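You operate a simulated robot arm through the tools that you are given. There is no shell and no other tool. Be economical: measure what you need, move in short steps, check, and stop when the job is done.

The job below is to be done with a simulated two-armed robot. You get a single attempt, and the scene is never put back.

JOB
Pick up the thick rod with one hand, pass it to the other hand and put it on the top shelf of the roller rack. Take the suction cup from the right second shelf from the bottom of the long grey rack and leave it on the right third shelf from the top of the long grey rack. Put the chain piece marked "29" from the left second shelf from the bottom of the long grey rack on the right top shelf of the long grey rack and the chain piece labelled "27" on the top shelf of the sack rack of the sack rack. Put the square reflector from the right second shelf from the bottom of the long grey rack on the left third shelf from the top of the long grey rack. Take the silver roller on the top of the workbench and put it away on the second shelf from the bottom of the narrow grey rack. Put one of the carton tubes from the top shelf of the wall rack on top of the brown carton there. Do these in any order. Set down upright: carton tube.

It is judged by the outcome, as a careful person would: the job done as asked, and still so three seconds after it is handed in. It fails if anything else is knocked over, pushed out of place, dropped, spilled or broken.

ROBOT AND FRAMES
Two 7-joint arms with two-finger parallel grippers on one trunk, on a base that drives. Base frame: it is fixed to the floor where the robot stands at the start and does not move with it; the origin is under the middle of the robot, x ahead of it, y to its left, z up. Lengths are in m, angles in degrees, forces in N, time in s.
The left shoulder is at the start at [0.07, 0.163, 1.195], the right one opposite. With the tool pointing down near the work surface each hand reaches from about 0.1 to 0.8 m from the robot's upright axis, wherever it stands, measured 20 degrees to its own side. Places, roughly: carton [7.75, -1.75, 1]; carton tube (6x6x23 cm) [7.7, -1.2, 1.1]; chain piece [-2, 4, 0.5]; left third shelf of the long grey rack [-2, 4.2, 0.9]; right third shelf of the long grey rack [-2, 5.4, 0.9]; right top shelf of the long grey rack [-2, 5.4, 1.6]; second shelf of the narrow grey rack [5.2, -0.2, 0.5]; silver roller (5x29x5 cm) [-2.1, 2.6, 0.9]; square reflector (6x3x9 cm) [-2, 4.9, 0.6]; suction cup (4x4x4 cm) [-1.8, 5.8, 0.6]; thick rod [0.5, 0, 1]; top shelf of the roller rack (100x15 cm) [-0.26, -2.64, 1.16]; top shelf of the sack rack of the sack rack [-2.1, 7.9, 1.5]. Payload 3.43 kg a hand.
Tool frame (each hand has its own): the origin (TCP) lies between the finger pads and is the grasp point; the fingertips stand 0.034 m ahead of it; z points along the fingers, y is the line along which they close. Largest opening 0.128 m; finger width 0.024, thickness 0.012; the body of the gripper, 0.048 by 0.13 m, starts 0.096 m behind the TCP.
Orientation is that of the tool frame in the base frame, as [roll, pitch, yaw] about the fixed x, y, z axes, in that order (R = Rz(yaw) Ry(pitch) Rx(roll)). With the fingers straight down and closing along the base's y, the tool's x points along the base's -x, its y along +y and its z along -z.

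CONTROLS
- The arms move only by the tool move_arm. It takes "left_targets", "right_targets" or both (then of equal length, played together; a hand with none holds still); each is a list of rows, each an object (a shift or turn left out is 0, a gripper value left out holds the last) with "xyz": the shift along the base's x, y, z in m, a list of three; "dr": the turn, a rotation vector about the base's x, y, z in rad, a list of three. In form: [{"xyz": [dx, dy, dz], "dr": [rx, ry, rz]}, ...]. A call has 1 to 10 rows; each row shifts and turns the commanded pose from where the row before left it. "left_claw" and "right_claw" are, for a hand that has rows, the closure, from 0 (fully open) to 1 (shut), set as the call begins (left out, the last holds). A row lasts 0.2 s, in which the tool goes at most 0.05 m and 8.6 degrees; a call with a longer step from one row to the next is refused whole, and so is a gripper value outside its range. A pose out of reach is approached as far as the arm can. The call stops where the force on the tool passes 40 N (or 10 N more than at its start, if that is more) or the arm is blocked; 0.2 s more then pass. The fingers move at their own pace (about 0.153 m/s each) and stop on an object; they squeeze with about 41 N. The grip force told is the motor's: it shows also when the fingers shut on nothing. Time passes only in rows, and 0.2 s behind the last, so rows that do not move let the fingers close. It gives the time, the measured TCP pose, the force on the tool (base axes), the opening and the grip force at its end, in the units of the frame above (readings bear some noise), with the torque about the TCP (base axes, N m) and any sound that the robot's microphone picked up.
- Cameras (640 x 400 px; columns grow to the right, rows downward): "scene" is now at [0.1456, -0.0021, 1.4398]; the picture's right is [0.03, -1.00, 0.00], its down [-0.47, -0.01, -0.88] and it looks along [0.88, 0.02, -0.47] (base axes); focal length 221 px, centre (320, 200). "left" rides on the left gripper at [0.076, 0.011, -0.16] in its tool frame; the picture's right is [-0.15, 0.99, 0.00], its down [-0.88, -0.13, -0.46] and it looks along [-0.45, -0.07, 0.89] (tool axes); focal length 234 px, centre (320, 200). "right" rides on the right gripper at [0.076, -0.011, -0.16] in its tool frame; the picture's right is [0.15, 0.99, 0.00], its down [-0.88, 0.13, -0.46] and it looks along [-0.45, 0.07, 0.89] (tool axes); focal length 234 px, centre (320, 200). There is no depth. A picture from a camera that has moved, and an enlarged one, comes with that camera's place and axes in the base frame and with its lens. The place of the scene camera against the robot may be out by one fixed shift of up to 0.012 m in any direction.
- camera(camera): a new picture of that camera. It takes no simulated time.
- move_column(by): slides the trunk up (or, below 0, down) by that many m; the arms and the scene camera ride with it, the base frame stays. It gives what a move gives, with no picture.
- base_move(legs): drives the robot by 1 to 6 legs, each [ahead, left, turn to the left] in m, m and degrees, along the robot's own axes; the way and the turn of a leg run together, so that a leg with both is an arc; at most 1.5 m and 180 degrees a leg. The arms and the cameras ride along, it lands a little off, and it stops where it bumps. It gives what a move gives.
- aim_head(pan, tilt): turns the head with the scene camera to pan (to the left, within 86 degrees either way) and tilt (down, from -29 to 69), counted from straight ahead of the robot. It gives what a move gives.
- zoom(camera, box): a new picture of the part [left, top, right, bottom] of that camera's present view, enlarged. It takes no simulated time.
- hand_in(): hands the job in; it is judged then, once.

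Work in short steps. Places have to be worked out from the pictures, the camera data and where the tool is seen: move nearer, look again, correct. Check each grasp and each placing, and mend what went wrong. You have 217 turns and 212 pictures in all, those below and enlarged ones among them. Open the grippers and draw the arms clear of the work before you hand the job in, unless the task says otherwise; then end with one line.

The tools are called after "Request:" as name(argument=value, ...) on one line, values as JSON. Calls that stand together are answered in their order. move_arm: Moves the arms, as the interface text tells. Its arguments: {"type":"object","properties":{"left_targets":{"type":"array"},"left_claw":{"type":"number"},"right_targets":{"type":"array"},"right_claw":{"type":"number"}},"required":[]} The other tools are called the same way: move_column (by) slides the trunk up or down; base_move (legs) drives the base; aim_head (pan, tilt) turns the head that bears the scene camera; camera (camera) takes a picture; zoom (camera, box) takes an enlarged picture of a part of a camera's view; hand_in () hands the job in.

At the start:

```text
t: 0.0
left_tcp_pos: [0.5128, 0.2486, 1.2572]
left_orientation: [179.9, 0.0, -179.9]
left_force: [0.9, 0.1, -0.5]
left_moment: [0.0, 0.0, 0.02]
left_finger_gap: 0.1279
left_grip_force: 0.1
right_tcp_pos: [0.4064, -0.1727, 1.3479]
right_orientation: [179.9, 0.0, 179.9]
right_force: [-0.3, -0.2, -0.5]
right_moment: [0.0, -0.01, 0.0]
right_finger_gap: 0.1279
right_grip_force: 0.1
trunk travel left (down, up): [-0.675, 0.265]
robot x, y, heading: [0.0025, -0.0002, 0.1]
head pan, tilt: [1.5, 28.0]
```

scene: 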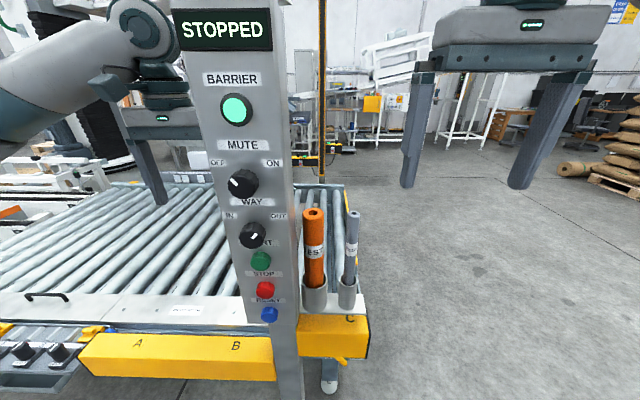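
right: 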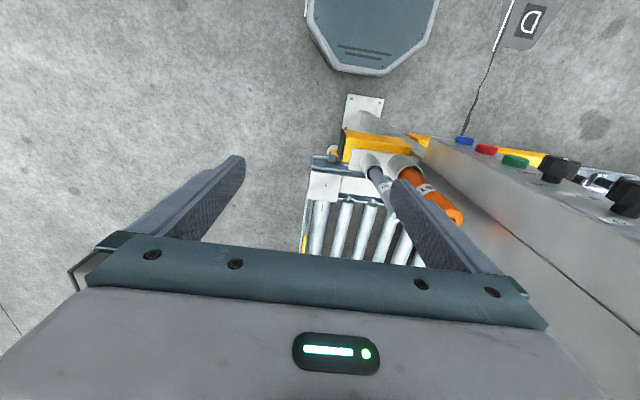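
left: 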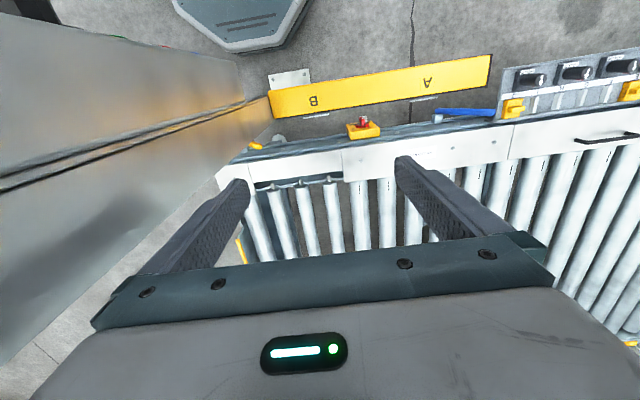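

The orange rod looks like the thick one, with its top at about (0.46, 0.015, 1.245) from the two views. I zoom in to check the panel and cup geometry.

Request:
zoom(camera="scene", box=[220, 180, 420, 400])

Request:
zoom(camera="right", box=[290, 80, 530, 270])

```text
1.82 times, centred on (320, 290) of scene
camera zoom: at [0.1456, -0.0021, 1.4398], right [0.03, -1.0, 0.0], down [-0.47, -0.01, -0.88], along [0.88, 0.02, -0.47], focal length 402 px, centre (320, 36)
```

zoom: 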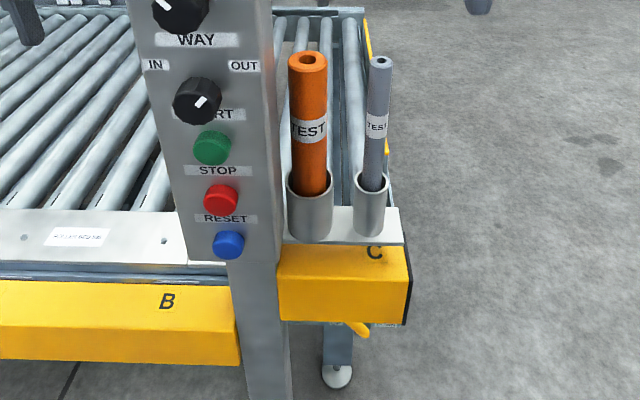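

```text
2.11 times, centred on (410, 175) of right
camera zoom: at [0.3309, -0.184, 1.5055], right [-0.15, 0.99, 0.0], down [0.88, 0.13, 0.46], along [0.45, 0.07, -0.89], focal length 493 px, centre (130, 253)
```

zoom: 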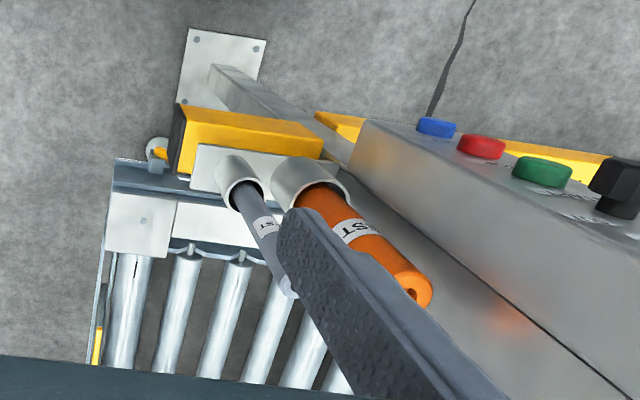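

The rod stands close to the panel on its left and the thin grey rod on its right. I'll have the right hand close along x and come in tilted from the upper right, so first I yaw it by 90° in free space.

Request:
move_arm(right_targets=[{"dr": [0, 0, 0.15]}, {"dr": [0, 0, 0.15]}, {"dr": [0, 0, 0.15]}, {"dr": [0, 0, 0.15]}, {"dr": [0, 0, 0.15]}, {"dr": [0, 0, 0.15]}, {"dr": [0, 0, 0.15]}, {"dr": [0, 0, 0.15]}, {"dr": [0, 0, 0.15]}, {"dr": [0, 0, 0.15]}])

Request:
move_arm(right_targets=[{"dr": [0, 0, 0.071]}, {"dr": [0.13, 0, 0]}, {"dr": [0.13, 0, 0]}, {"dr": [0.13, 0, 0]}, {"dr": [0.13, 0, 0]}, {"xyz": [0.03, 0, 0]}, {"xyz": [0.025, 0, 0]}])

Request:
camera(camera="right")

Request:
camera(camera="scene")

```text
t: 2.2
left_tcp_pos: [0.5149, 0.251, 1.2564]
left_orientation: [-179.9, 0.1, -179.9]
left_force: [0.7, -0.3, -0.5]
left_moment: [-0.04, 0.01, 0.0]
left_finger_gap: 0.1278
left_grip_force: 0.0
right_tcp_pos: [0.3854, -0.1565, 1.3348]
right_orientation: [180.0, -0.1, -94.2]
right_force: [0.9, 0.3, -0.4]
right_moment: [-0.01, -0.04, -0.03]
right_finger_gap: 0.1281
right_grip_force: 0.1
right hand out of reach, approached as far as the arm can: row 10
trunk travel left (down, up): [-0.675, 0.265]
robot x, y, heading: [-0.0003, 0.0007, -0.1]
head pan, tilt: [1.5, 28.0]
```

```text
t: 3.8
left_tcp_pos: [0.513, 0.2499, 1.2564]
left_orientation: [-180.0, -0.1, -179.9]
left_force: [0.0, 0.1, -0.4]
left_moment: [0.02, -0.04, -0.01]
left_finger_gap: 0.1278
left_grip_force: 0.0
right_tcp_pos: [0.4292, -0.1499, 1.325]
right_orientation: [179.9, 29.9, -90.0]
right_force: [-0.4, 0.6, -0.9]
right_moment: [-0.03, 0.01, 0.0]
right_finger_gap: 0.1277
right_grip_force: 0.0
right hand out of reach, approached as far as the arm can: row 1
trunk travel left (down, up): [-0.675, 0.265]
robot x, y, heading: [0.0047, -0.0013, -0.0]
head pan, tilt: [1.5, 28.0]
```

```text
206 pictures are left
camera right: at [0.4408, -0.2967, 1.4227], right [-0.99, -0.13, -0.07], down [-0.13, 0.54, 0.83], along [-0.07, 0.83, -0.55], focal length 234 px, centre (320, 200)
```

right: 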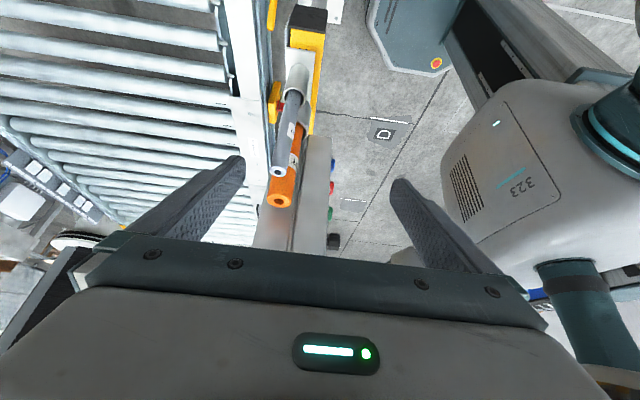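

```text
205 pictures are left
camera scene: at [0.1458, -0.0026, 1.4398], right [0.03, -1.0, 0.0], down [-0.47, -0.01, -0.88], along [0.88, 0.02, -0.47], focal length 221 px, centre (320, 200)
```

scene: 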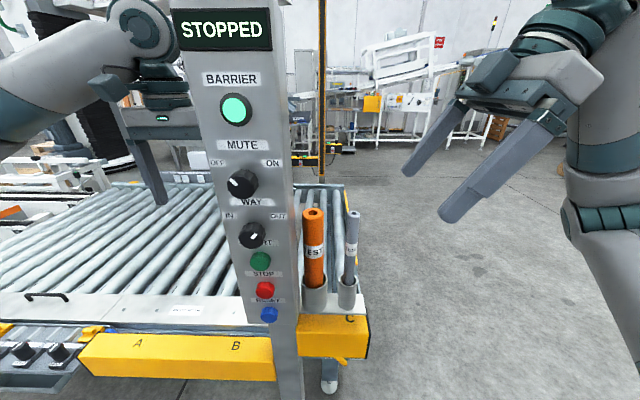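

Both views now agree on the rod top at about (0.475, 0.015, 1.235), with the grey rod at y≈-0.053. I move to a point 12 cm back along the 30° tilted approach.

Request:
move_arm(right_targets=[{"xyz": [0.015, 0.032, -0.01]}, {"xyz": [0.015, 0.032, -0.01]}, {"xyz": [0.016, 0.031, -0.01]}, {}])

Request:
camera(camera="right")

```text
t: 4.8
left_tcp_pos: [0.5119, 0.25, 1.2579]
left_orientation: [-179.9, 0.0, -179.8]
left_force: [-0.3, -1.4, -0.5]
left_moment: [0.01, -0.02, 0.05]
left_finger_gap: 0.128
left_grip_force: 0.0
right_tcp_pos: [0.4731, -0.0515, 1.296]
right_orientation: [179.9, 29.9, -90.2]
right_force: [-0.1, 0.8, 0.3]
right_moment: [-0.02, -0.04, -0.01]
right_finger_gap: 0.1278
right_grip_force: 0.0
trunk travel left (down, up): [-0.675, 0.265]
robot x, y, heading: [-0.0014, 0.004, 0.1]
head pan, tilt: [1.5, 28.0]
```

```text
204 pictures are left
camera right: at [0.4846, -0.1975, 1.3951], right [-0.99, -0.13, -0.07], down [-0.13, 0.54, 0.83], along [-0.07, 0.83, -0.55], focal length 234 px, centre (320, 200)
```

right: 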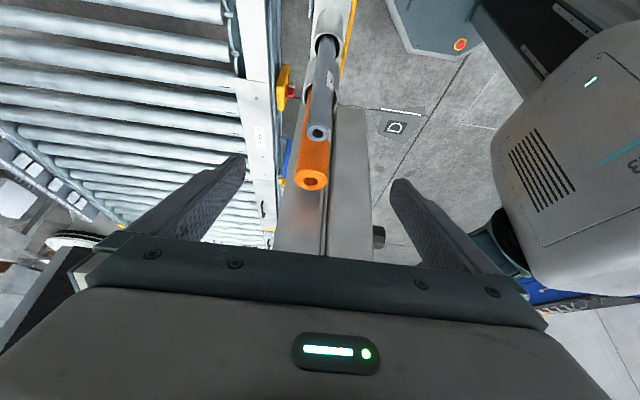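

The rod is centred between the fingers at x≈0.477, top at about 1.23. I advance along the approach direction.

Request:
move_arm(right_targets=[{"xyz": [0.002, 0.014, -0.027]}, {"xyz": [0.001, 0.014, -0.027]}, {"xyz": [0, 0.014, -0.026]}, {"xyz": [0, 0.014, -0.026]}, {}])

Request:
camera(camera="right")

Request:
camera(camera="scene")

```text
t: 6.0
left_tcp_pos: [0.5125, 0.2495, 1.257]
left_orientation: [-180.0, 0.0, -180.0]
left_force: [0.3, 0.4, -0.1]
left_moment: [0.0, 0.01, 0.02]
left_finger_gap: 0.1279
left_grip_force: 0.0
right_tcp_pos: [0.475, 0.0037, 1.1881]
right_orientation: [-180.0, 29.8, -90.1]
right_force: [-0.6, -1.0, -0.4]
right_moment: [-0.03, 0.01, -0.01]
right_finger_gap: 0.1277
right_grip_force: 0.0
trunk travel left (down, up): [-0.675, 0.265]
robot x, y, heading: [0.0028, 0.0035, 0.1]
head pan, tilt: [1.5, 28.0]
```

```text
203 pictures are left
camera right: at [0.4864, -0.1424, 1.2874], right [-0.99, -0.13, -0.07], down [-0.13, 0.54, 0.83], along [-0.07, 0.83, -0.55], focal length 234 px, centre (320, 200)
```

right: 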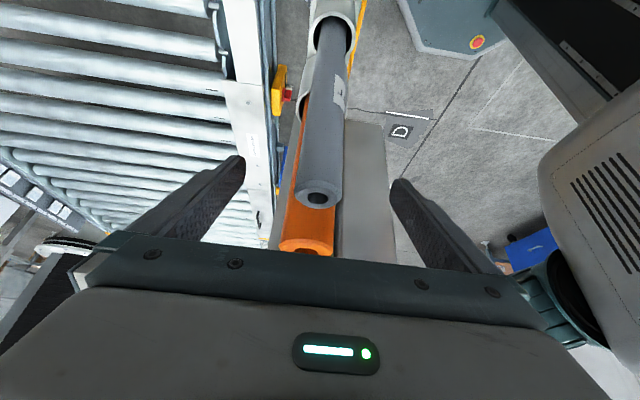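

```text
202 pictures are left
camera scene: at [0.1452, -0.0023, 1.4399], right [0.03, -1.0, 0.0], down [-0.47, -0.01, -0.88], along [0.88, 0.02, -0.47], focal length 221 px, centre (320, 200)
```

scene: 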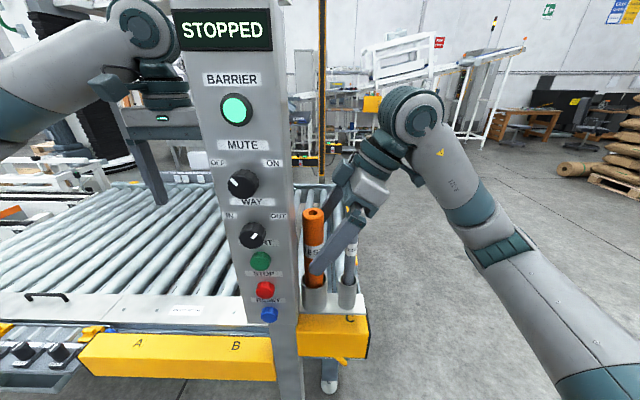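

The fingers straddle the orange rod and the grey rod is clear below the gripper body. I close.

Request:
move_arm(right_targets=[{}, {}, {}, {}], right_claw=1)

Request:
camera(camera="right")

```text
t: 7.0
left_tcp_pos: [0.5131, 0.2501, 1.2565]
left_orientation: [-180.0, 0.0, -179.9]
left_force: [0.5, 0.1, -0.3]
left_moment: [0.02, -0.02, 0.02]
left_finger_gap: 0.1282
left_grip_force: 0.1
right_tcp_pos: [0.4748, 0.0031, 1.189]
right_orientation: [179.9, 29.9, -90.1]
right_force: [-0.3, 0.4, -0.8]
right_moment: [-0.07, 0.02, 0.02]
right_finger_gap: 0.0393
right_grip_force: 40.7
trunk travel left (down, up): [-0.675, 0.265]
robot x, y, heading: [-0.0006, 0.0012, 0.1]
head pan, tilt: [1.5, 28.0]
```

```text
201 pictures are left
camera right: at [0.487, -0.1423, 1.2873], right [-0.99, -0.13, -0.07], down [-0.13, 0.54, 0.83], along [-0.07, 0.83, -0.55], focal length 234 px, centre (320, 200)
```

right: 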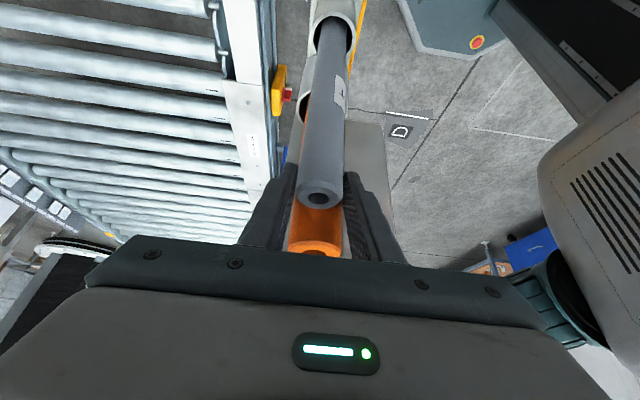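

It's held at 0.039 m. I lift straight up out of the cup.

Request:
move_arm(right_targets=[{"xyz": [0, 0, 0.03]}, {"xyz": [0, 0, 0.03]}, {"xyz": [0, 0, 0.03]}, {"xyz": [0, 0, 0.03]}, {"xyz": [0, 0, 0.03]}, {"xyz": [0, 0, 0.02]}, {}])

Request:
camera(camera="scene")

Request:
camera(camera="right")

```text
t: 8.6
left_tcp_pos: [0.5119, 0.2502, 1.2574]
left_orientation: [180.0, 0.0, -180.0]
left_force: [0.1, 0.5, 0.1]
left_moment: [-0.01, -0.02, 0.02]
left_finger_gap: 0.1284
left_grip_force: 0.0
right_tcp_pos: [0.4758, 0.0029, 1.3613]
right_orientation: [179.9, 29.8, -90.1]
right_force: [-0.3, -0.4, -1.5]
right_moment: [-0.03, 0.01, -0.01]
right_finger_gap: 0.0394
right_grip_force: 41.0
trunk travel left (down, up): [-0.675, 0.265]
robot x, y, heading: [0.0008, -0.0006, -0.0]
head pan, tilt: [1.5, 28.0]
```

```text
200 pictures are left
camera scene: at [0.1461, -0.0022, 1.4398], right [0.03, -1.0, 0.0], down [-0.47, -0.01, -0.88], along [0.88, 0.02, -0.47], focal length 221 px, centre (320, 200)
```

scene: 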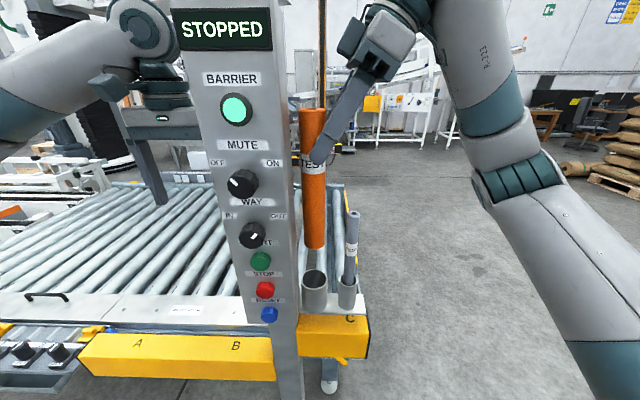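

```text
199 pictures are left
camera right: at [0.4878, -0.1438, 1.4602], right [-0.99, -0.13, -0.07], down [-0.13, 0.54, 0.83], along [-0.07, 0.83, -0.55], focal length 234 px, centre (320, 200)
```

right: 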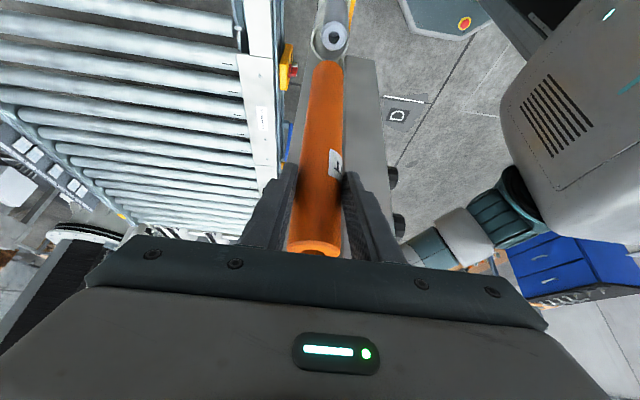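

The rod is free, about 0.245 m long and held about 4.5 cm from its top. Before backing away I look to the right, where the roller rack should be.

Request:
aim_head(pan=-86, tilt=25)

Request:
camera(camera="scene")

Request:
aim_head(pan=86, tilt=25)

Request:
camera(camera="scene")

```text
t: 10.2
left_tcp_pos: [0.5134, 0.2491, 1.2578]
left_orientation: [-180.0, 0.1, -179.8]
left_force: [0.1, -0.5, 0.6]
left_moment: [0.01, -0.01, 0.0]
left_finger_gap: 0.1282
left_grip_force: 0.0
right_tcp_pos: [0.4762, 0.0029, 1.3616]
right_orientation: [179.9, 29.7, -90.1]
right_force: [0.0, -0.3, -2.3]
right_moment: [-0.03, 0.0, -0.01]
right_finger_gap: 0.0392
right_grip_force: 40.8
trunk travel left (down, up): [-0.675, 0.265]
robot x, y, heading: [-0.0013, 0.0032, -0.1]
head pan, tilt: [-85.9, 25.0]
```

```text
198 pictures are left
camera scene: at [0.0613, -0.0964, 1.4446], right [-1.0, -0.07, 0.0], down [-0.03, 0.42, -0.91], along [0.06, -0.9, -0.42], focal length 221 px, centre (320, 200)
```

scene: 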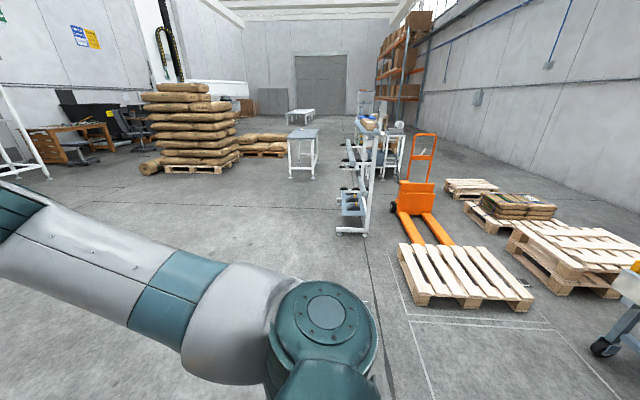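

```text
t: 12.8
left_tcp_pos: [0.5128, 0.2497, 1.2571]
left_orientation: [179.9, 0.0, -179.9]
left_force: [0.2, 0.2, 0.8]
left_moment: [-0.01, -0.01, 0.0]
left_finger_gap: 0.128
left_grip_force: 0.0
right_tcp_pos: [0.4762, 0.002, 1.361]
right_orientation: [179.9, 29.8, -90.1]
right_force: [-0.2, 0.0, -1.2]
right_moment: [-0.01, -0.04, 0.0]
right_finger_gap: 0.039
right_grip_force: 41.4
trunk travel left (down, up): [-0.675, 0.265]
robot x, y, heading: [-0.0053, 0.0005, 0.1]
head pan, tilt: [85.9, 25.0]
```

```text
197 pictures are left
camera scene: at [0.0612, 0.0874, 1.4445], right [1.0, -0.07, 0.0], down [-0.03, -0.42, -0.91], along [0.06, 0.9, -0.42], focal length 221 px, centre (320, 200)
```

scene: 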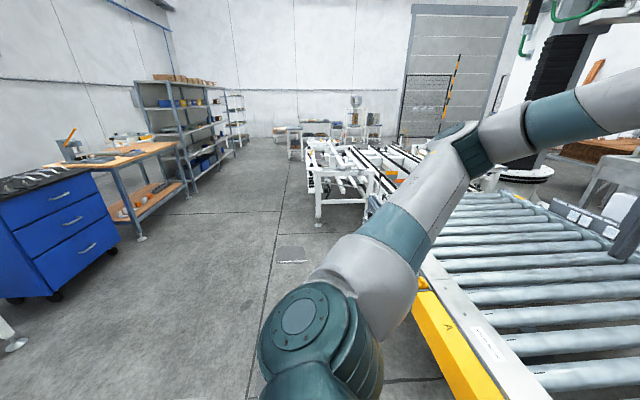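

The roller rack is the thin white rack near y≈-2.6, and the floor behind me is clear. I back off 0.5 m from the panel and aim the head forward.

Request:
base_move(legs=[[-0.5, 0, 0]])

Request:
aim_head(pan=0, tilt=25)

Request:
camera(camera="scene")

```text
t: 15.8
left_tcp_pos: [0.0094, 0.2511, 1.256]
left_orientation: [-180.0, 0.1, -179.6]
left_force: [-0.1, -1.1, -0.3]
left_moment: [0.03, -0.03, -0.03]
left_finger_gap: 0.128
left_grip_force: 0.0
right_tcp_pos: [-0.0268, 0.0036, 1.3615]
right_orientation: [179.9, 29.8, -89.9]
right_force: [0.4, 0.2, -2.2]
right_moment: [-0.01, 0.02, -0.01]
right_finger_gap: 0.0388
right_grip_force: 40.9
trunk travel left (down, up): [-0.675, 0.265]
robot x, y, heading: [-0.5022, -0.0003, 0.2]
head pan, tilt: [85.9, 25.0]
```

```text
t: 17.4
left_tcp_pos: [0.0097, 0.2503, 1.2566]
left_orientation: [-179.9, 0.0, -179.7]
left_force: [-0.4, -0.6, -0.9]
left_moment: [0.01, 0.0, 0.0]
left_finger_gap: 0.1282
left_grip_force: 0.0
right_tcp_pos: [-0.0275, 0.0025, 1.3613]
right_orientation: [179.9, 29.7, -89.9]
right_force: [0.5, 0.0, -1.7]
right_moment: [-0.09, -0.02, 0.0]
right_finger_gap: 0.0387
right_grip_force: 40.4
trunk travel left (down, up): [-0.675, 0.265]
robot x, y, heading: [-0.5027, 0.0051, 0.0]
head pan, tilt: [0.0, 25.0]
```

```text
196 pictures are left
camera scene: at [-0.3559, -0.0048, 1.4445], right [0.0, -1.0, 0.0], down [-0.42, 0.0, -0.91], along [0.91, 0.0, -0.42], focal length 221 px, centre (320, 200)
```

scene: 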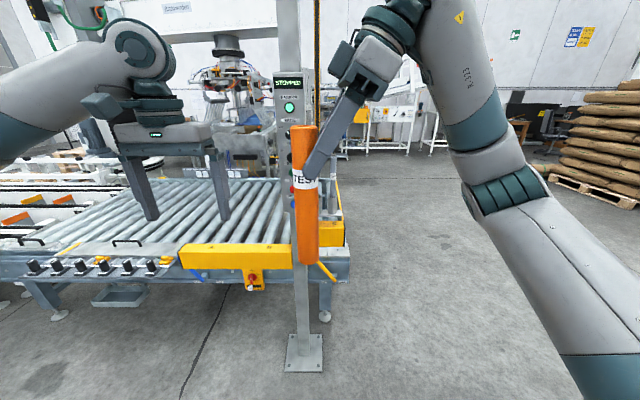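

The space is clear, so I set up the left hand for the handover: yaw -90° so the fingers close along x, then tilt it to point right (-y) at the rod.

Request:
move_arm(left_targets=[{"dr": [0, 0, -0.15]}, {"dr": [0, 0, -0.15]}, {"dr": [0, 0, -0.15]}, {"dr": [0, 0, -0.15]}, {"dr": [0, 0, -0.15]}, {"dr": [0, 0, -0.15]}, {"dr": [0, 0, -0.15]}, {"dr": [0, 0, -0.15]}, {"dr": [0, 0, -0.15]}, {"dr": [0, 0, -0.15]}])

Request:
move_arm(left_targets=[{"dr": [0, 0, -0.071]}, {"dr": [-0.15, 0, 0]}, {"dr": [-0.15, 0, 0]}, {"dr": [-0.15, 0, 0]}, {"dr": [-0.15, 0, 0]}, {"dr": [-0.15, 0, 0]}, {"dr": [-0.15, 0, 0]}])

Request:
camera(camera="scene")

```text
t: 19.6
left_tcp_pos: [0.01, 0.2508, 1.2562]
left_orientation: [179.8, 0.1, 94.2]
left_force: [-0.1, 0.2, -0.1]
left_moment: [0.01, -0.02, -0.04]
left_finger_gap: 0.1281
left_grip_force: 0.1
right_tcp_pos: [-0.0272, 0.0031, 1.3607]
right_orientation: [179.9, 29.8, -89.8]
right_force: [-0.2, 0.3, -0.5]
right_moment: [-0.04, 0.01, 0.04]
right_finger_gap: 0.0389
right_grip_force: 40.6
trunk travel left (down, up): [-0.675, 0.265]
robot x, y, heading: [-0.5009, 0.0015, 0.0]
head pan, tilt: [0.0, 25.0]
```

```text
t: 21.2
left_tcp_pos: [0.0095, 0.2518, 1.2566]
left_orientation: [-179.7, 51.7, 90.4]
left_force: [-0.6, 0.2, 0.1]
left_moment: [0.0, -0.01, -0.02]
left_finger_gap: 0.1278
left_grip_force: 0.1
right_tcp_pos: [-0.0255, 0.0049, 1.3605]
right_orientation: [179.9, 29.7, -89.9]
right_force: [0.5, -0.1, -2.1]
right_moment: [-0.07, 0.01, -0.02]
right_finger_gap: 0.0389
right_grip_force: 40.8
trunk travel left (down, up): [-0.675, 0.265]
robot x, y, heading: [-0.5053, 0.0016, -0.1]
head pan, tilt: [0.0, 25.0]
```

```text
195 pictures are left
camera scene: at [-0.3558, -0.0036, 1.4446], right [0.0, -1.0, 0.0], down [-0.42, 0.0, -0.91], along [0.91, 0.0, -0.42], focal length 221 px, centre (320, 200)
```

scene: 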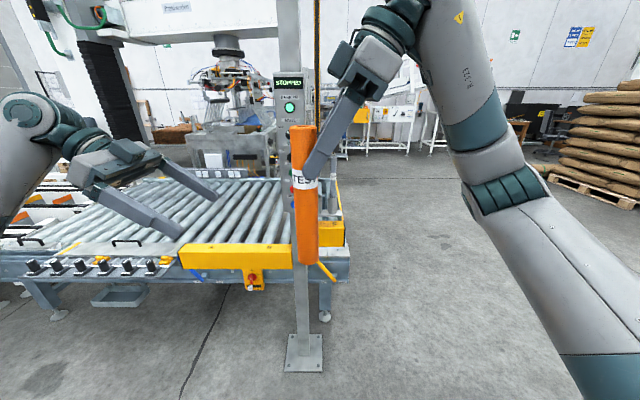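

The left hand is at 52° tilt. I add the remaining 38° and bring it to rod x and z≈1.205.

Request:
move_arm(left_targets=[{"dr": [-0.134, 0, 0], "xyz": [-0.007, 0, -0.01]}, {"dr": [-0.134, 0, 0], "xyz": [-0.007, 0, -0.01]}, {"dr": [-0.134, 0, 0], "xyz": [-0.007, 0, -0.01]}, {"dr": [-0.134, 0, 0], "xyz": [-0.007, 0, -0.01]}, {"dr": [-0.134, 0, 0], "xyz": [-0.007, 0, -0.01]}, {}])

Request:
camera(camera="scene")

Request:
camera(camera="left")

```text
t: 22.6
left_tcp_pos: [-0.0269, 0.25, 1.2068]
left_orientation: [-89.9, 89.6, -180.0]
left_force: [-0.5, -0.3, 0.0]
left_moment: [0.01, 0.02, 0.02]
left_finger_gap: 0.1278
left_grip_force: 0.1
right_tcp_pos: [-0.0268, 0.0037, 1.3603]
right_orientation: [179.9, 29.8, -89.8]
right_force: [-0.8, 0.3, -2.5]
right_moment: [0.0, -0.01, -0.04]
right_finger_gap: 0.0391
right_grip_force: 41.0
trunk travel left (down, up): [-0.675, 0.265]
robot x, y, heading: [-0.5021, -0.004, 0.5]
head pan, tilt: [0.0, 25.0]
```

```text
194 pictures are left
camera scene: at [-0.3563, -0.005, 1.4446], right [0.0, -1.0, 0.0], down [-0.42, 0.0, -0.91], along [0.91, 0.0, -0.42], focal length 221 px, centre (320, 200)
```

scene: 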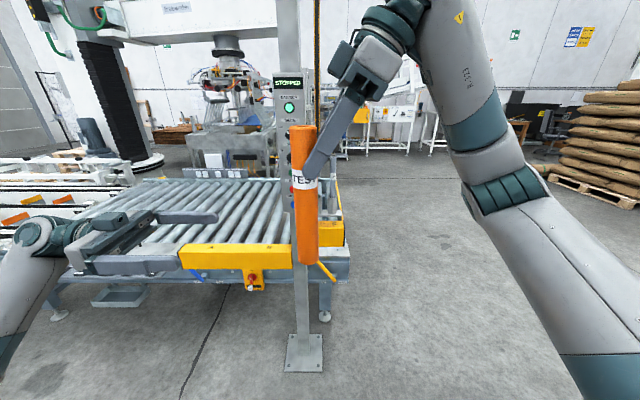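

```text
193 pictures are left
camera left: at [-0.0164, 0.4088, 1.1317], right [0.99, 0.0, 0.14], down [-0.13, 0.46, 0.88], along [-0.06, -0.89, 0.45], focal length 234 px, centre (320, 200)
```

left: 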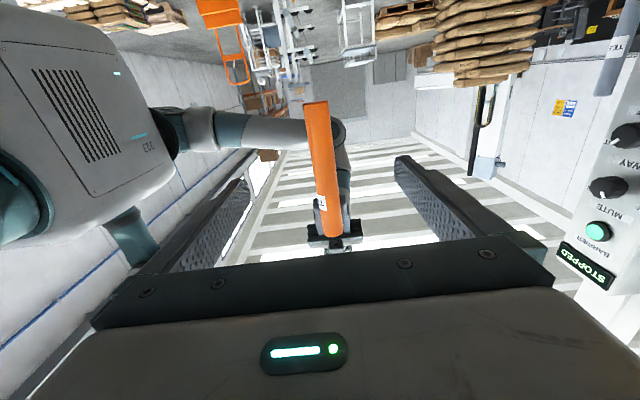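

The rod (bottom at z≈1.163, x≈-0.025) is centred between the left fingers. I advance 0.228 m toward it.

Request:
move_arm(left_targets=[{"xyz": [0, -0.046, 0]}, {"xyz": [0, -0.046, 0]}, {"xyz": [0, -0.046, 0]}, {"xyz": [0, -0.046, 0]}, {"xyz": [0, -0.044, 0]}, {}])

Request:
camera(camera="scene")

Request:
camera(camera="left")

```text
t: 24.0
left_tcp_pos: [-0.0211, 0.0212, 1.2055]
left_orientation: [-88.7, 89.7, -178.6]
left_force: [0.2, -0.6, 0.2]
left_moment: [0.01, 0.0, 0.0]
left_finger_gap: 0.128
left_grip_force: 0.0
right_tcp_pos: [-0.027, 0.0039, 1.3604]
right_orientation: [179.9, 29.7, -89.8]
right_force: [0.3, 0.1, -2.5]
right_moment: [-0.09, -0.04, 0.04]
right_finger_gap: 0.0389
right_grip_force: 40.3
trunk travel left (down, up): [-0.675, 0.265]
robot x, y, heading: [-0.5037, -0.0003, 0.2]
head pan, tilt: [0.0, 25.0]
```

```text
192 pictures are left
camera scene: at [-0.3563, -0.0039, 1.4446], right [0.0, -1.0, 0.0], down [-0.42, 0.0, -0.91], along [0.91, 0.0, -0.42], focal length 221 px, centre (320, 200)
```

scene: 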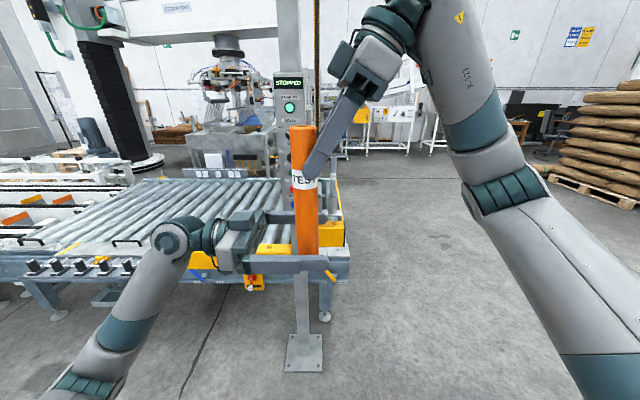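

```text
191 pictures are left
camera left: at [-0.0116, 0.1811, 1.1291], right [0.99, 0.0, 0.14], down [-0.13, 0.46, 0.88], along [-0.06, -0.89, 0.45], focal length 234 px, centre (320, 200)
```

left: 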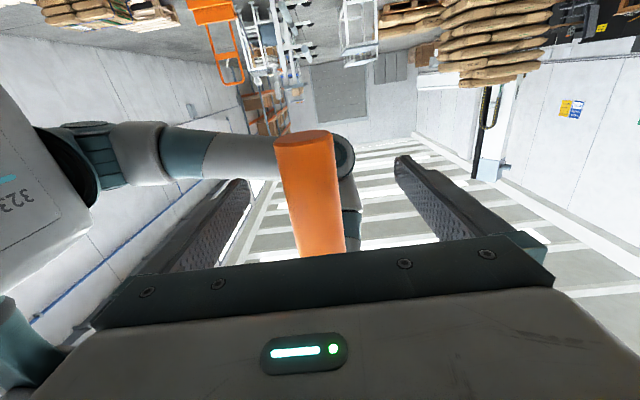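

The rod is between the left fingers but about 5 mm off centre. I nudge the hand and close it.

Request:
move_arm(left_targets=[{"xyz": [-0.005, -0.008, 0]}, {}])

Request:
move_arm(left_targets=[{}, {}, {}, {}], left_claw=1)

Request:
camera(camera="left")

```text
t: 24.6
left_tcp_pos: [-0.028, 0.0135, 1.2048]
left_orientation: [-98.5, 89.7, 171.5]
left_force: [-0.5, 0.2, 0.5]
left_moment: [0.01, 0.02, -0.02]
left_finger_gap: 0.1281
left_grip_force: 0.0
right_tcp_pos: [-0.0269, 0.0038, 1.3615]
right_orientation: [179.9, 29.8, -89.9]
right_force: [0.5, -0.1, -2.6]
right_moment: [-0.05, 0.04, -0.03]
right_finger_gap: 0.0389
right_grip_force: 41.2
trunk travel left (down, up): [-0.675, 0.265]
robot x, y, heading: [-0.5, 0.0004, 0.4]
head pan, tilt: [0.0, 25.0]
```

```text
t: 25.6
left_tcp_pos: [-0.0281, 0.0137, 1.2053]
left_orientation: [-98.5, 89.6, 171.5]
left_force: [6.0, -0.1, 0.2]
left_moment: [0.02, 0.16, 0.02]
left_finger_gap: 0.0389
left_grip_force: 40.8
right_tcp_pos: [-0.0263, 0.0043, 1.3607]
right_orientation: [179.9, 29.8, -89.8]
right_force: [-6.2, 1.1, -1.8]
right_moment: [0.07, 0.74, 0.04]
right_finger_gap: 0.0392
right_grip_force: 41.6
trunk travel left (down, up): [-0.675, 0.265]
robot x, y, heading: [-0.5047, -0.0033, 0.1]
head pan, tilt: [0.0, 25.0]
```

```text
190 pictures are left
camera left: at [-0.018, 0.1736, 1.1298], right [0.99, 0.0, 0.14], down [-0.12, 0.45, 0.88], along [-0.06, -0.89, 0.45], focal length 234 px, centre (320, 200)
```

left: 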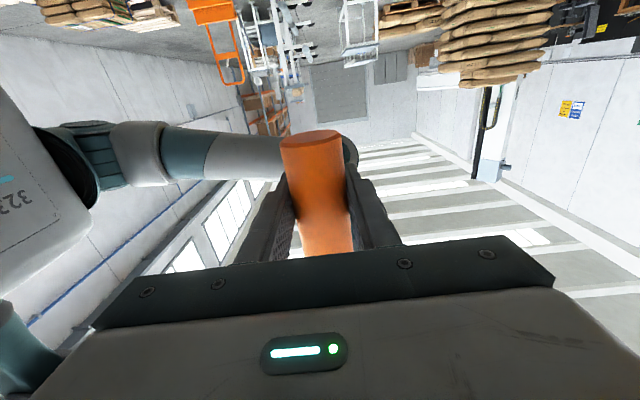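

Both hands hold the rod. I open the right and back it away along its own axis.

Request:
move_arm(right_targets=[{}, {}, {}], right_claw=0)

Request:
move_arm(right_targets=[{"xyz": [0, -0.02, 0.034]}, {"xyz": [0, -0.02, 0.034]}, {"xyz": [0, -0.03, 0.02]}, {"xyz": [0, -0.045, 0]}, {"xyz": [0, -0.045, 0]}, {"xyz": [0, -0.045, 0]}, {"xyz": [0, -0.045, 0]}])

Request:
camera(camera="scene")

```text
t: 26.4
left_tcp_pos: [-0.0288, 0.0139, 1.2062]
left_orientation: [-100.8, 89.6, 169.2]
left_force: [-0.1, 0.4, -0.3]
left_moment: [0.02, 0.02, 0.0]
left_finger_gap: 0.0388
left_grip_force: 41.2
right_tcp_pos: [-0.0264, 0.0038, 1.3621]
right_orientation: [180.0, 29.8, -89.9]
right_force: [-0.1, 0.3, 0.3]
right_moment: [0.01, 0.01, -0.01]
right_finger_gap: 0.128
right_grip_force: 0.0
trunk travel left (down, up): [-0.675, 0.265]
robot x, y, heading: [-0.5037, -0.0001, 0.1]
head pan, tilt: [0.0, 25.0]
```

```text
t: 28.0
left_tcp_pos: [-0.0299, 0.0122, 1.206]
left_orientation: [-120.8, 89.7, 149.1]
left_force: [0.6, 0.6, 0.3]
left_moment: [0.02, 0.01, 0.06]
left_finger_gap: 0.0389
left_grip_force: 41.3
right_tcp_pos: [-0.125, -0.2012, 1.4092]
right_orientation: [179.9, 30.0, -89.9]
right_force: [-0.9, -0.7, 0.1]
right_moment: [0.02, -0.05, -0.02]
right_finger_gap: 0.1281
right_grip_force: 0.2
right hand out of reach, approached as far as the arm can: row 1, 2, 3, 4, 5, 6, 7
trunk travel left (down, up): [-0.675, 0.265]
robot x, y, heading: [-0.505, -0.003, 0.4]
head pan, tilt: [0.0, 25.0]
```

```text
189 pictures are left
camera scene: at [-0.3573, -0.0073, 1.4447], right [0.0, -1.0, 0.0], down [-0.42, 0.0, -0.91], along [0.91, 0.0, -0.42], focal length 221 px, centre (320, 200)
```

scene: 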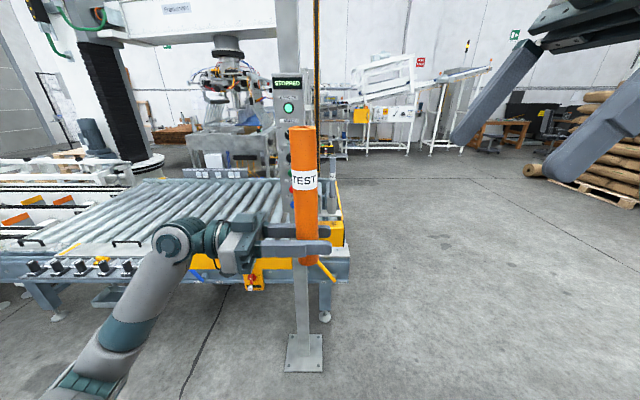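

The left hand holds the rod. I turn the base right by 90° to face the roller rack and look at it.

Request:
base_move(legs=[[0, 0, -90]])

Request:
zoom(camera="scene", box=[200, 80, 440, 280])

```text
t: 32.2
left_tcp_pos: [-0.4927, -0.4755, 1.2069]
left_orientation: [-101.7, 89.7, 77.9]
left_force: [0.2, -0.3, 0.0]
left_moment: [0.12, 0.01, -0.01]
left_finger_gap: 0.0385
left_grip_force: 41.1
right_tcp_pos: [-0.7032, -0.3779, 1.4095]
right_orientation: [179.8, 29.8, 179.3]
right_force: [-0.5, -0.4, 0.2]
right_moment: [-0.01, 0.03, -0.01]
right_finger_gap: 0.1281
right_grip_force: 0.1
trunk travel left (down, up): [-0.675, 0.265]
robot x, y, heading: [-0.501, 0.0009, -90.3]
head pan, tilt: [0.0, 25.0]
```

```text
2.00 times, centred on (320, 180) of scene
camera zoom: at [-0.4995, -0.1482, 1.4445], right [-1.0, 0.01, 0.0], down [0.0, 0.42, -0.91], along [0.0, -0.91, -0.42], focal length 442 px, centre (320, 240)
```

zoom: 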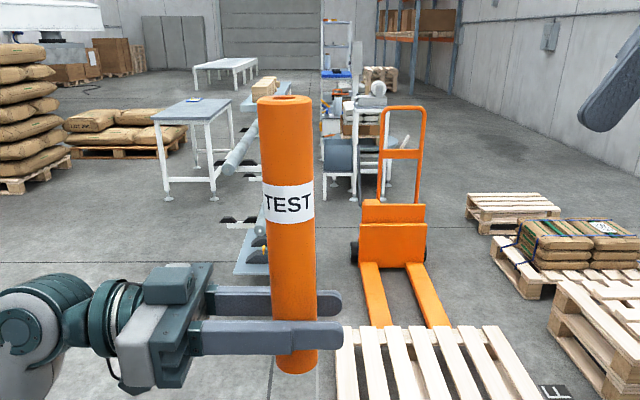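

The rod blocks part of the view, but the rack's open side looks to be +x and the floor there is free. I drive ahead first, then left, to look at it from the front quarter.

Request:
base_move(legs=[[1.1, 0, 0], [0.0, 1.1, 0], [0, 0, -45]])

Request:
camera(camera="scene")

```text
t: 37.3
left_tcp_pos: [-0.4886, -1.5086, 1.2051]
left_orientation: [-107.7, 89.5, 72.1]
left_force: [0.1, 0.6, -0.2]
left_moment: [-0.03, 0.06, -0.04]
left_finger_gap: 0.0389
left_grip_force: 41.4
right_tcp_pos: [-0.7007, -1.4142, 1.4107]
right_orientation: [179.7, 29.9, 179.8]
right_force: [0.0, -0.5, -0.6]
right_moment: [0.07, 0.02, 0.0]
right_finger_gap: 0.1279
right_grip_force: 0.1
trunk travel left (down, up): [-0.675, 0.265]
robot x, y, heading: [-0.5071, -1.0332, -89.6]
head pan, tilt: [0.0, 25.0]
stopped in leg 1: the robot was blocked; the commanded pose is now the measured one
```

```text
187 pictures are left
camera scene: at [-0.4988, -1.1829, 1.4442], right [-1.0, 0.0, 0.0], down [0.0, 0.42, -0.91], along [0.0, -0.91, -0.42], focal length 221 px, centre (320, 200)
```

scene: 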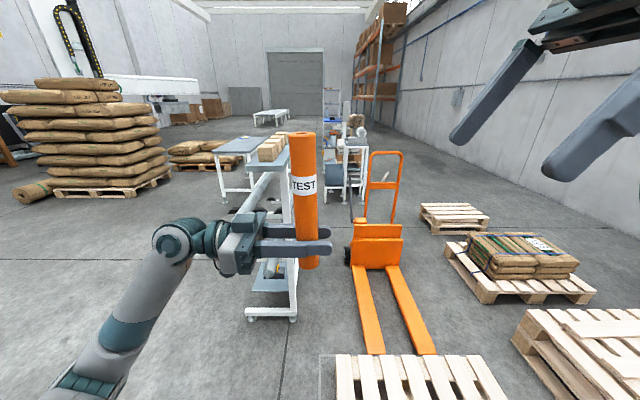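

I just touched the empty pallet ahead. I back off a bit, shift left, and then turn toward the rack.

Request:
base_move(legs=[[-0.15, 0, 0], [0, 1.15, 0], [0.3, 0, 0]])

Request:
camera(camera="scene")

```text
t: 45.9
left_tcp_pos: [0.6778, -1.6399, 1.2066]
left_orientation: [-106.9, 89.7, 73.7]
left_force: [-0.2, -0.4, -0.7]
left_moment: [0.06, 0.01, 0.01]
left_finger_gap: 0.0386
left_grip_force: 40.5
right_tcp_pos: [0.465, -1.5474, 1.4103]
right_orientation: [-179.9, 29.9, -179.2]
right_force: [0.6, -0.3, 0.3]
right_moment: [0.01, -0.03, 0.02]
right_finger_gap: 0.1278
right_grip_force: 0.0
trunk travel left (down, up): [-0.675, 0.265]
robot x, y, heading: [0.6549, -1.1659, -89.0]
head pan, tilt: [0.0, 25.0]
```

```text
186 pictures are left
camera scene: at [0.6637, -1.3129, 1.4446], right [-1.0, -0.02, 0.0], down [-0.01, 0.42, -0.91], along [0.02, -0.91, -0.42], focal length 221 px, centre (320, 200)
```

scene: 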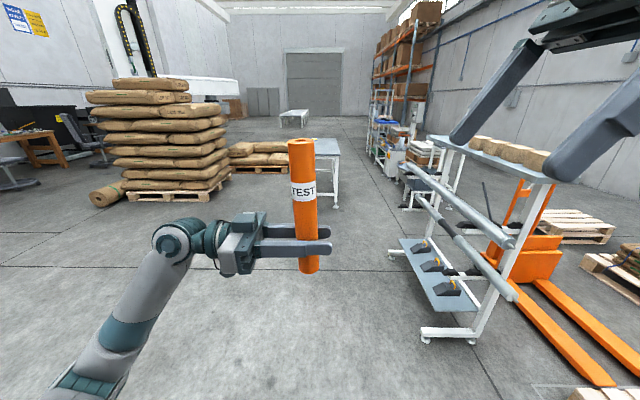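

The rack's top shelf (with brown boxes) has its front edge at x≈-0.19 and runs from y≈-2.13 to -3.16. I drive alongside it and turn to face it.

Request:
base_move(legs=[[1.4, 0, 0], [0, 0, -90]])

Request:
aim_head(pan=0, tilt=30)

Request:
camera(camera="scene")

```text
t: 56.8
left_tcp_pos: [0.1962, -2.6035, 1.2045]
left_orientation: [-107.2, 89.7, -17.7]
left_force: [-0.5, 0.1, 1.0]
left_moment: [0.04, 0.02, 0.0]
left_finger_gap: 0.039
left_grip_force: 41.4
right_tcp_pos: [0.2921, -2.3916, 1.4116]
right_orientation: [179.9, 29.8, 89.8]
right_force: [0.5, 0.7, 1.1]
right_moment: [0.0, 0.03, 0.01]
right_finger_gap: 0.128
right_grip_force: 0.1
trunk travel left (down, up): [-0.675, 0.265]
robot x, y, heading: [0.6708, -2.5904, -180.1]
head pan, tilt: [0.0, 25.0]
```

```text
t: 57.4
left_tcp_pos: [0.1966, -2.6053, 1.2062]
left_orientation: [-108.7, 89.6, -19.1]
left_force: [0.5, 0.1, 0.0]
left_moment: [0.03, 0.01, 0.0]
left_finger_gap: 0.0391
left_grip_force: 41.2
right_tcp_pos: [0.293, -2.3917, 1.4103]
right_orientation: [179.9, 29.9, 89.8]
right_force: [0.7, -0.2, -0.5]
right_moment: [0.01, -0.03, 0.0]
right_finger_gap: 0.1279
right_grip_force: 0.1
trunk travel left (down, up): [-0.675, 0.265]
robot x, y, heading: [0.6727, -2.5937, -180.1]
head pan, tilt: [0.0, 30.0]
```

```text
185 pictures are left
camera scene: at [0.5334, -2.5961, 1.4366], right [0.0, 1.0, 0.0], down [0.5, 0.0, -0.87], along [-0.87, 0.0, -0.5], focal length 221 px, centre (320, 200)
```

scene: 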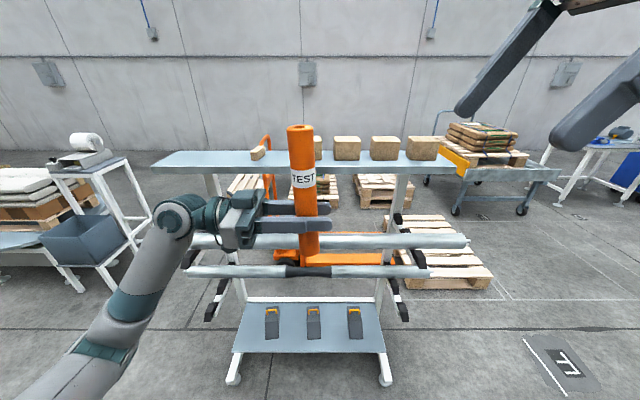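

The left end of the shelf (y≈-3.17 to -2.87) is free. I'll stand the rod upright there so it can't roll, which suits the left hand's sideways hold. First I raise the hand, then drive closer and to the left.

Request:
move_column(by=0.1)

Request:
base_move(legs=[[0, 0.44, 0], [0.2, 0, 0]])

Request:
camera(camera="scene")

```text
t: 58.8
left_tcp_pos: [0.1951, -2.6045, 1.3047]
left_orientation: [-107.2, 89.5, -17.5]
left_force: [0.4, -0.8, -2.6]
left_moment: [-0.01, 0.0, 0.0]
left_finger_gap: 0.0389
left_grip_force: 40.9
right_tcp_pos: [0.2922, -2.393, 1.5101]
right_orientation: [179.8, 29.9, 89.9]
right_force: [0.1, -0.8, 0.1]
right_moment: [0.02, 0.0, -0.04]
right_finger_gap: 0.128
right_grip_force: 0.0
trunk travel left (down, up): [-0.775, 0.165]
robot x, y, heading: [0.6695, -2.5895, -180.1]
head pan, tilt: [0.0, 30.0]
```

```text
t: 62.7
left_tcp_pos: [-0.0068, -3.042, 1.3065]
left_orientation: [-113.8, 89.6, -25.2]
left_force: [0.5, 0.0, -2.1]
left_moment: [0.0, -0.02, 0.02]
left_finger_gap: 0.0389
left_grip_force: 41.7
right_tcp_pos: [0.0939, -2.8292, 1.5116]
right_orientation: [-179.9, 29.8, 88.9]
right_force: [0.4, -0.3, 0.5]
right_moment: [0.0, 0.03, 0.0]
right_finger_gap: 0.128
right_grip_force: 0.0
trunk travel left (down, up): [-0.775, 0.165]
robot x, y, heading: [0.4674, -3.0329, 179.1]
head pan, tilt: [0.0, 30.0]
```

```text
184 pictures are left
camera scene: at [0.3311, -3.0373, 1.5368], right [0.02, 1.0, 0.0], down [0.5, -0.01, -0.87], along [-0.87, 0.01, -0.5], focal length 221 px, centre (320, 200)
```

scene: 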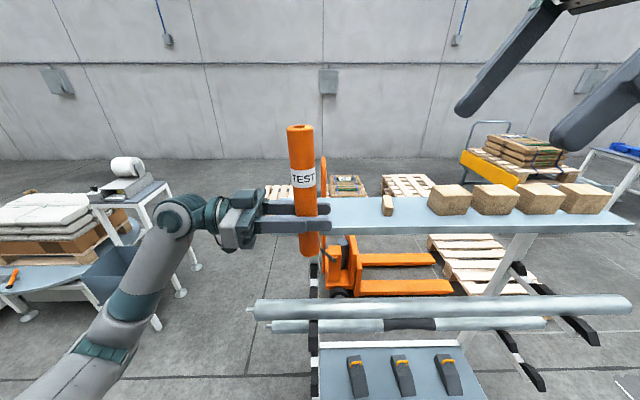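

The rod is at y=-3.04, left of the small box at y≈-2.82. I extend the arm over the shelf in two steps.

Request:
move_arm(left_targets=[{"xyz": [-0.045, 0, 0]}, {"xyz": [-0.045, 0, 0]}, {"xyz": [-0.045, 0, 0]}, {"xyz": [-0.045, 0, 0]}, {"xyz": [-0.045, 0, 0]}, {"xyz": [-0.033, 0, 0]}, {}])

Request:
camera(camera="scene")

Request:
camera(camera="left")

```text
t: 64.3
left_tcp_pos: [-0.2648, -3.0405, 1.305]
left_orientation: [-110.3, 89.6, -21.6]
left_force: [0.2, 0.0, -2.5]
left_moment: [0.03, 0.01, -0.01]
left_finger_gap: 0.0389
left_grip_force: 41.3
right_tcp_pos: [0.0913, -2.8299, 1.5095]
right_orientation: [-180.0, 29.9, 88.9]
right_force: [-0.5, 0.3, -0.1]
right_moment: [0.04, 0.02, 0.01]
right_finger_gap: 0.1278
right_grip_force: 0.1
trunk travel left (down, up): [-0.775, 0.165]
robot x, y, heading: [0.4646, -3.0296, 179.2]
head pan, tilt: [0.0, 30.0]
```

```text
183 pictures are left
camera scene: at [0.3298, -3.0378, 1.5366], right [0.02, 1.0, 0.0], down [0.5, -0.01, -0.87], along [-0.87, 0.01, -0.5], focal length 221 px, centre (320, 200)
```

scene: 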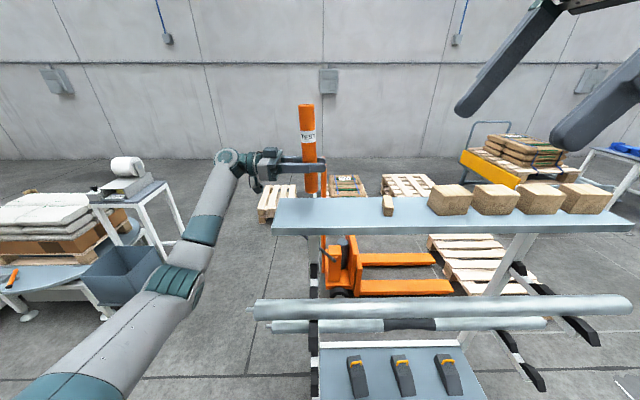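

```text
182 pictures are left
camera left: at [-0.2795, -3.2007, 1.2302], right [-0.99, 0.02, 0.14], down [0.12, -0.46, 0.88], along [0.08, 0.89, 0.45], focal length 234 px, centre (320, 200)
```

left: 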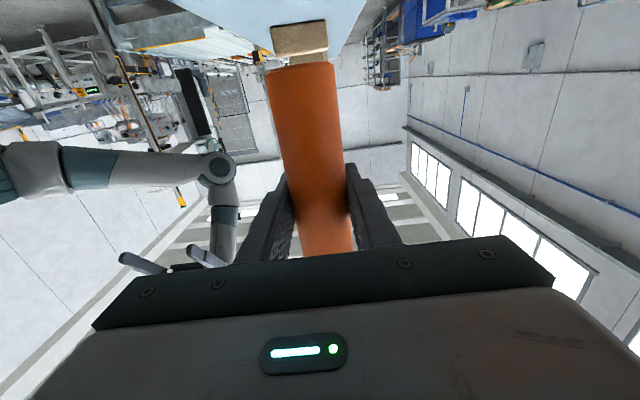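

The rod has slid down in the grip, with its bottom now at about 1.225 and about 0.08 below the fingers. The shelf top is about 1.16, spanning x -0.17 to -0.33. I centre the rod and lower partway.

Request:
move_arm(left_targets=[{"xyz": [0.012, 0, -0.01]}, {"xyz": [0, 0, -0.012]}, {"xyz": [0, 0, -0.012]}, {"xyz": [0, 0, -0.008]}, {}])

Request:
zoom(camera="scene", box=[220, 80, 420, 250])

Request:
camera(camera="left")

```text
t: 65.5
left_tcp_pos: [-0.2538, -3.0393, 1.2643]
left_orientation: [-107.6, 89.7, -18.9]
left_force: [-0.1, -0.3, -2.4]
left_moment: [0.04, -0.01, -0.02]
left_finger_gap: 0.0387
left_grip_force: 41.1
right_tcp_pos: [0.0921, -2.8291, 1.5107]
right_orientation: [180.0, 30.0, 88.9]
right_force: [1.4, 0.3, -0.5]
right_moment: [0.04, 0.01, 0.01]
right_finger_gap: 0.128
right_grip_force: 0.1
trunk travel left (down, up): [-0.775, 0.165]
robot x, y, heading: [0.467, -3.0332, 179.2]
head pan, tilt: [0.0, 30.0]
```

```text
2.35 times, centred on (320, 165) of scene
camera zoom: at [0.3292, -3.0373, 1.5366], right [0.02, 1.0, 0.0], down [0.5, -0.01, -0.87], along [-0.87, 0.01, -0.5], focal length 520 px, centre (320, 282)
```

zoom: 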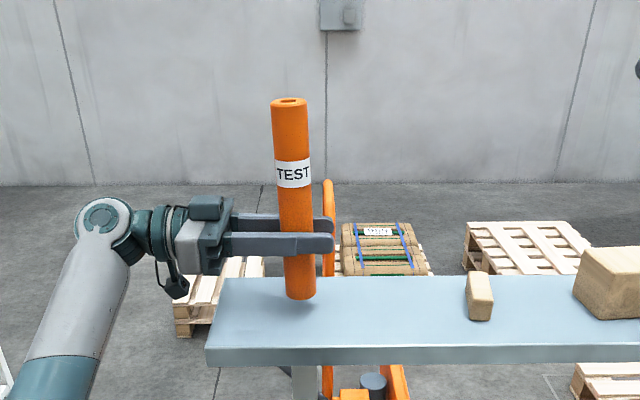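

```text
180 pictures are left
camera left: at [-0.268, -3.2, 1.1885], right [-0.99, 0.02, 0.14], down [0.12, -0.46, 0.88], along [0.08, 0.89, 0.45], focal length 234 px, centre (320, 200)
```

left: 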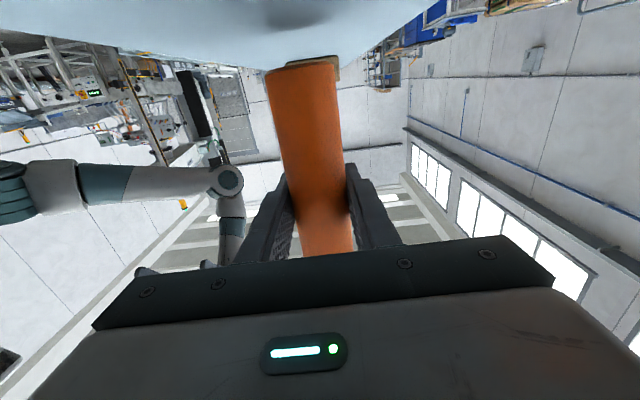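

The rod is about 2–3 cm above the shelf and leans about 1°. I straighten it and lower it slowly until contact.

Request:
move_arm(left_targets=[{"dr": [-0.022, 0, 0], "xyz": [0, 0, -0.005]}, {"xyz": [0, 0, -0.006]}, {"xyz": [0, 0, -0.005]}, {}])

Request:
zoom(camera="scene", box=[220, 80, 420, 250])

```text
t: 66.5
left_tcp_pos: [-0.2538, -3.0389, 1.2468]
left_orientation: [-165.6, 88.5, -76.7]
left_force: [-0.8, -1.3, -2.6]
left_moment: [0.04, 0.0, -0.03]
left_finger_gap: 0.0391
left_grip_force: 40.7
right_tcp_pos: [0.0913, -2.8291, 1.51]
right_orientation: [-180.0, 30.0, 88.9]
right_force: [0.3, 0.2, 0.1]
right_moment: [-0.01, 0.01, 0.0]
right_finger_gap: 0.128
right_grip_force: 0.1
trunk travel left (down, up): [-0.775, 0.165]
robot x, y, heading: [0.4669, -3.0354, 179.3]
head pan, tilt: [0.0, 30.0]
```

```text
2.35 times, centred on (320, 165) of scene
camera zoom: at [0.3292, -3.0374, 1.5366], right [0.02, 1.0, 0.0], down [0.5, -0.01, -0.87], along [-0.87, 0.01, -0.5], focal length 520 px, centre (320, 282)
```

zoom: 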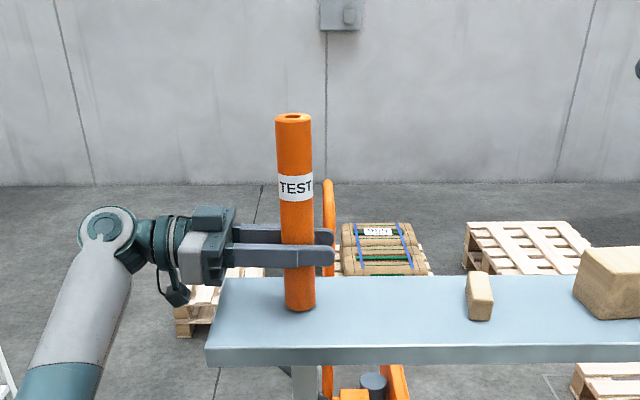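

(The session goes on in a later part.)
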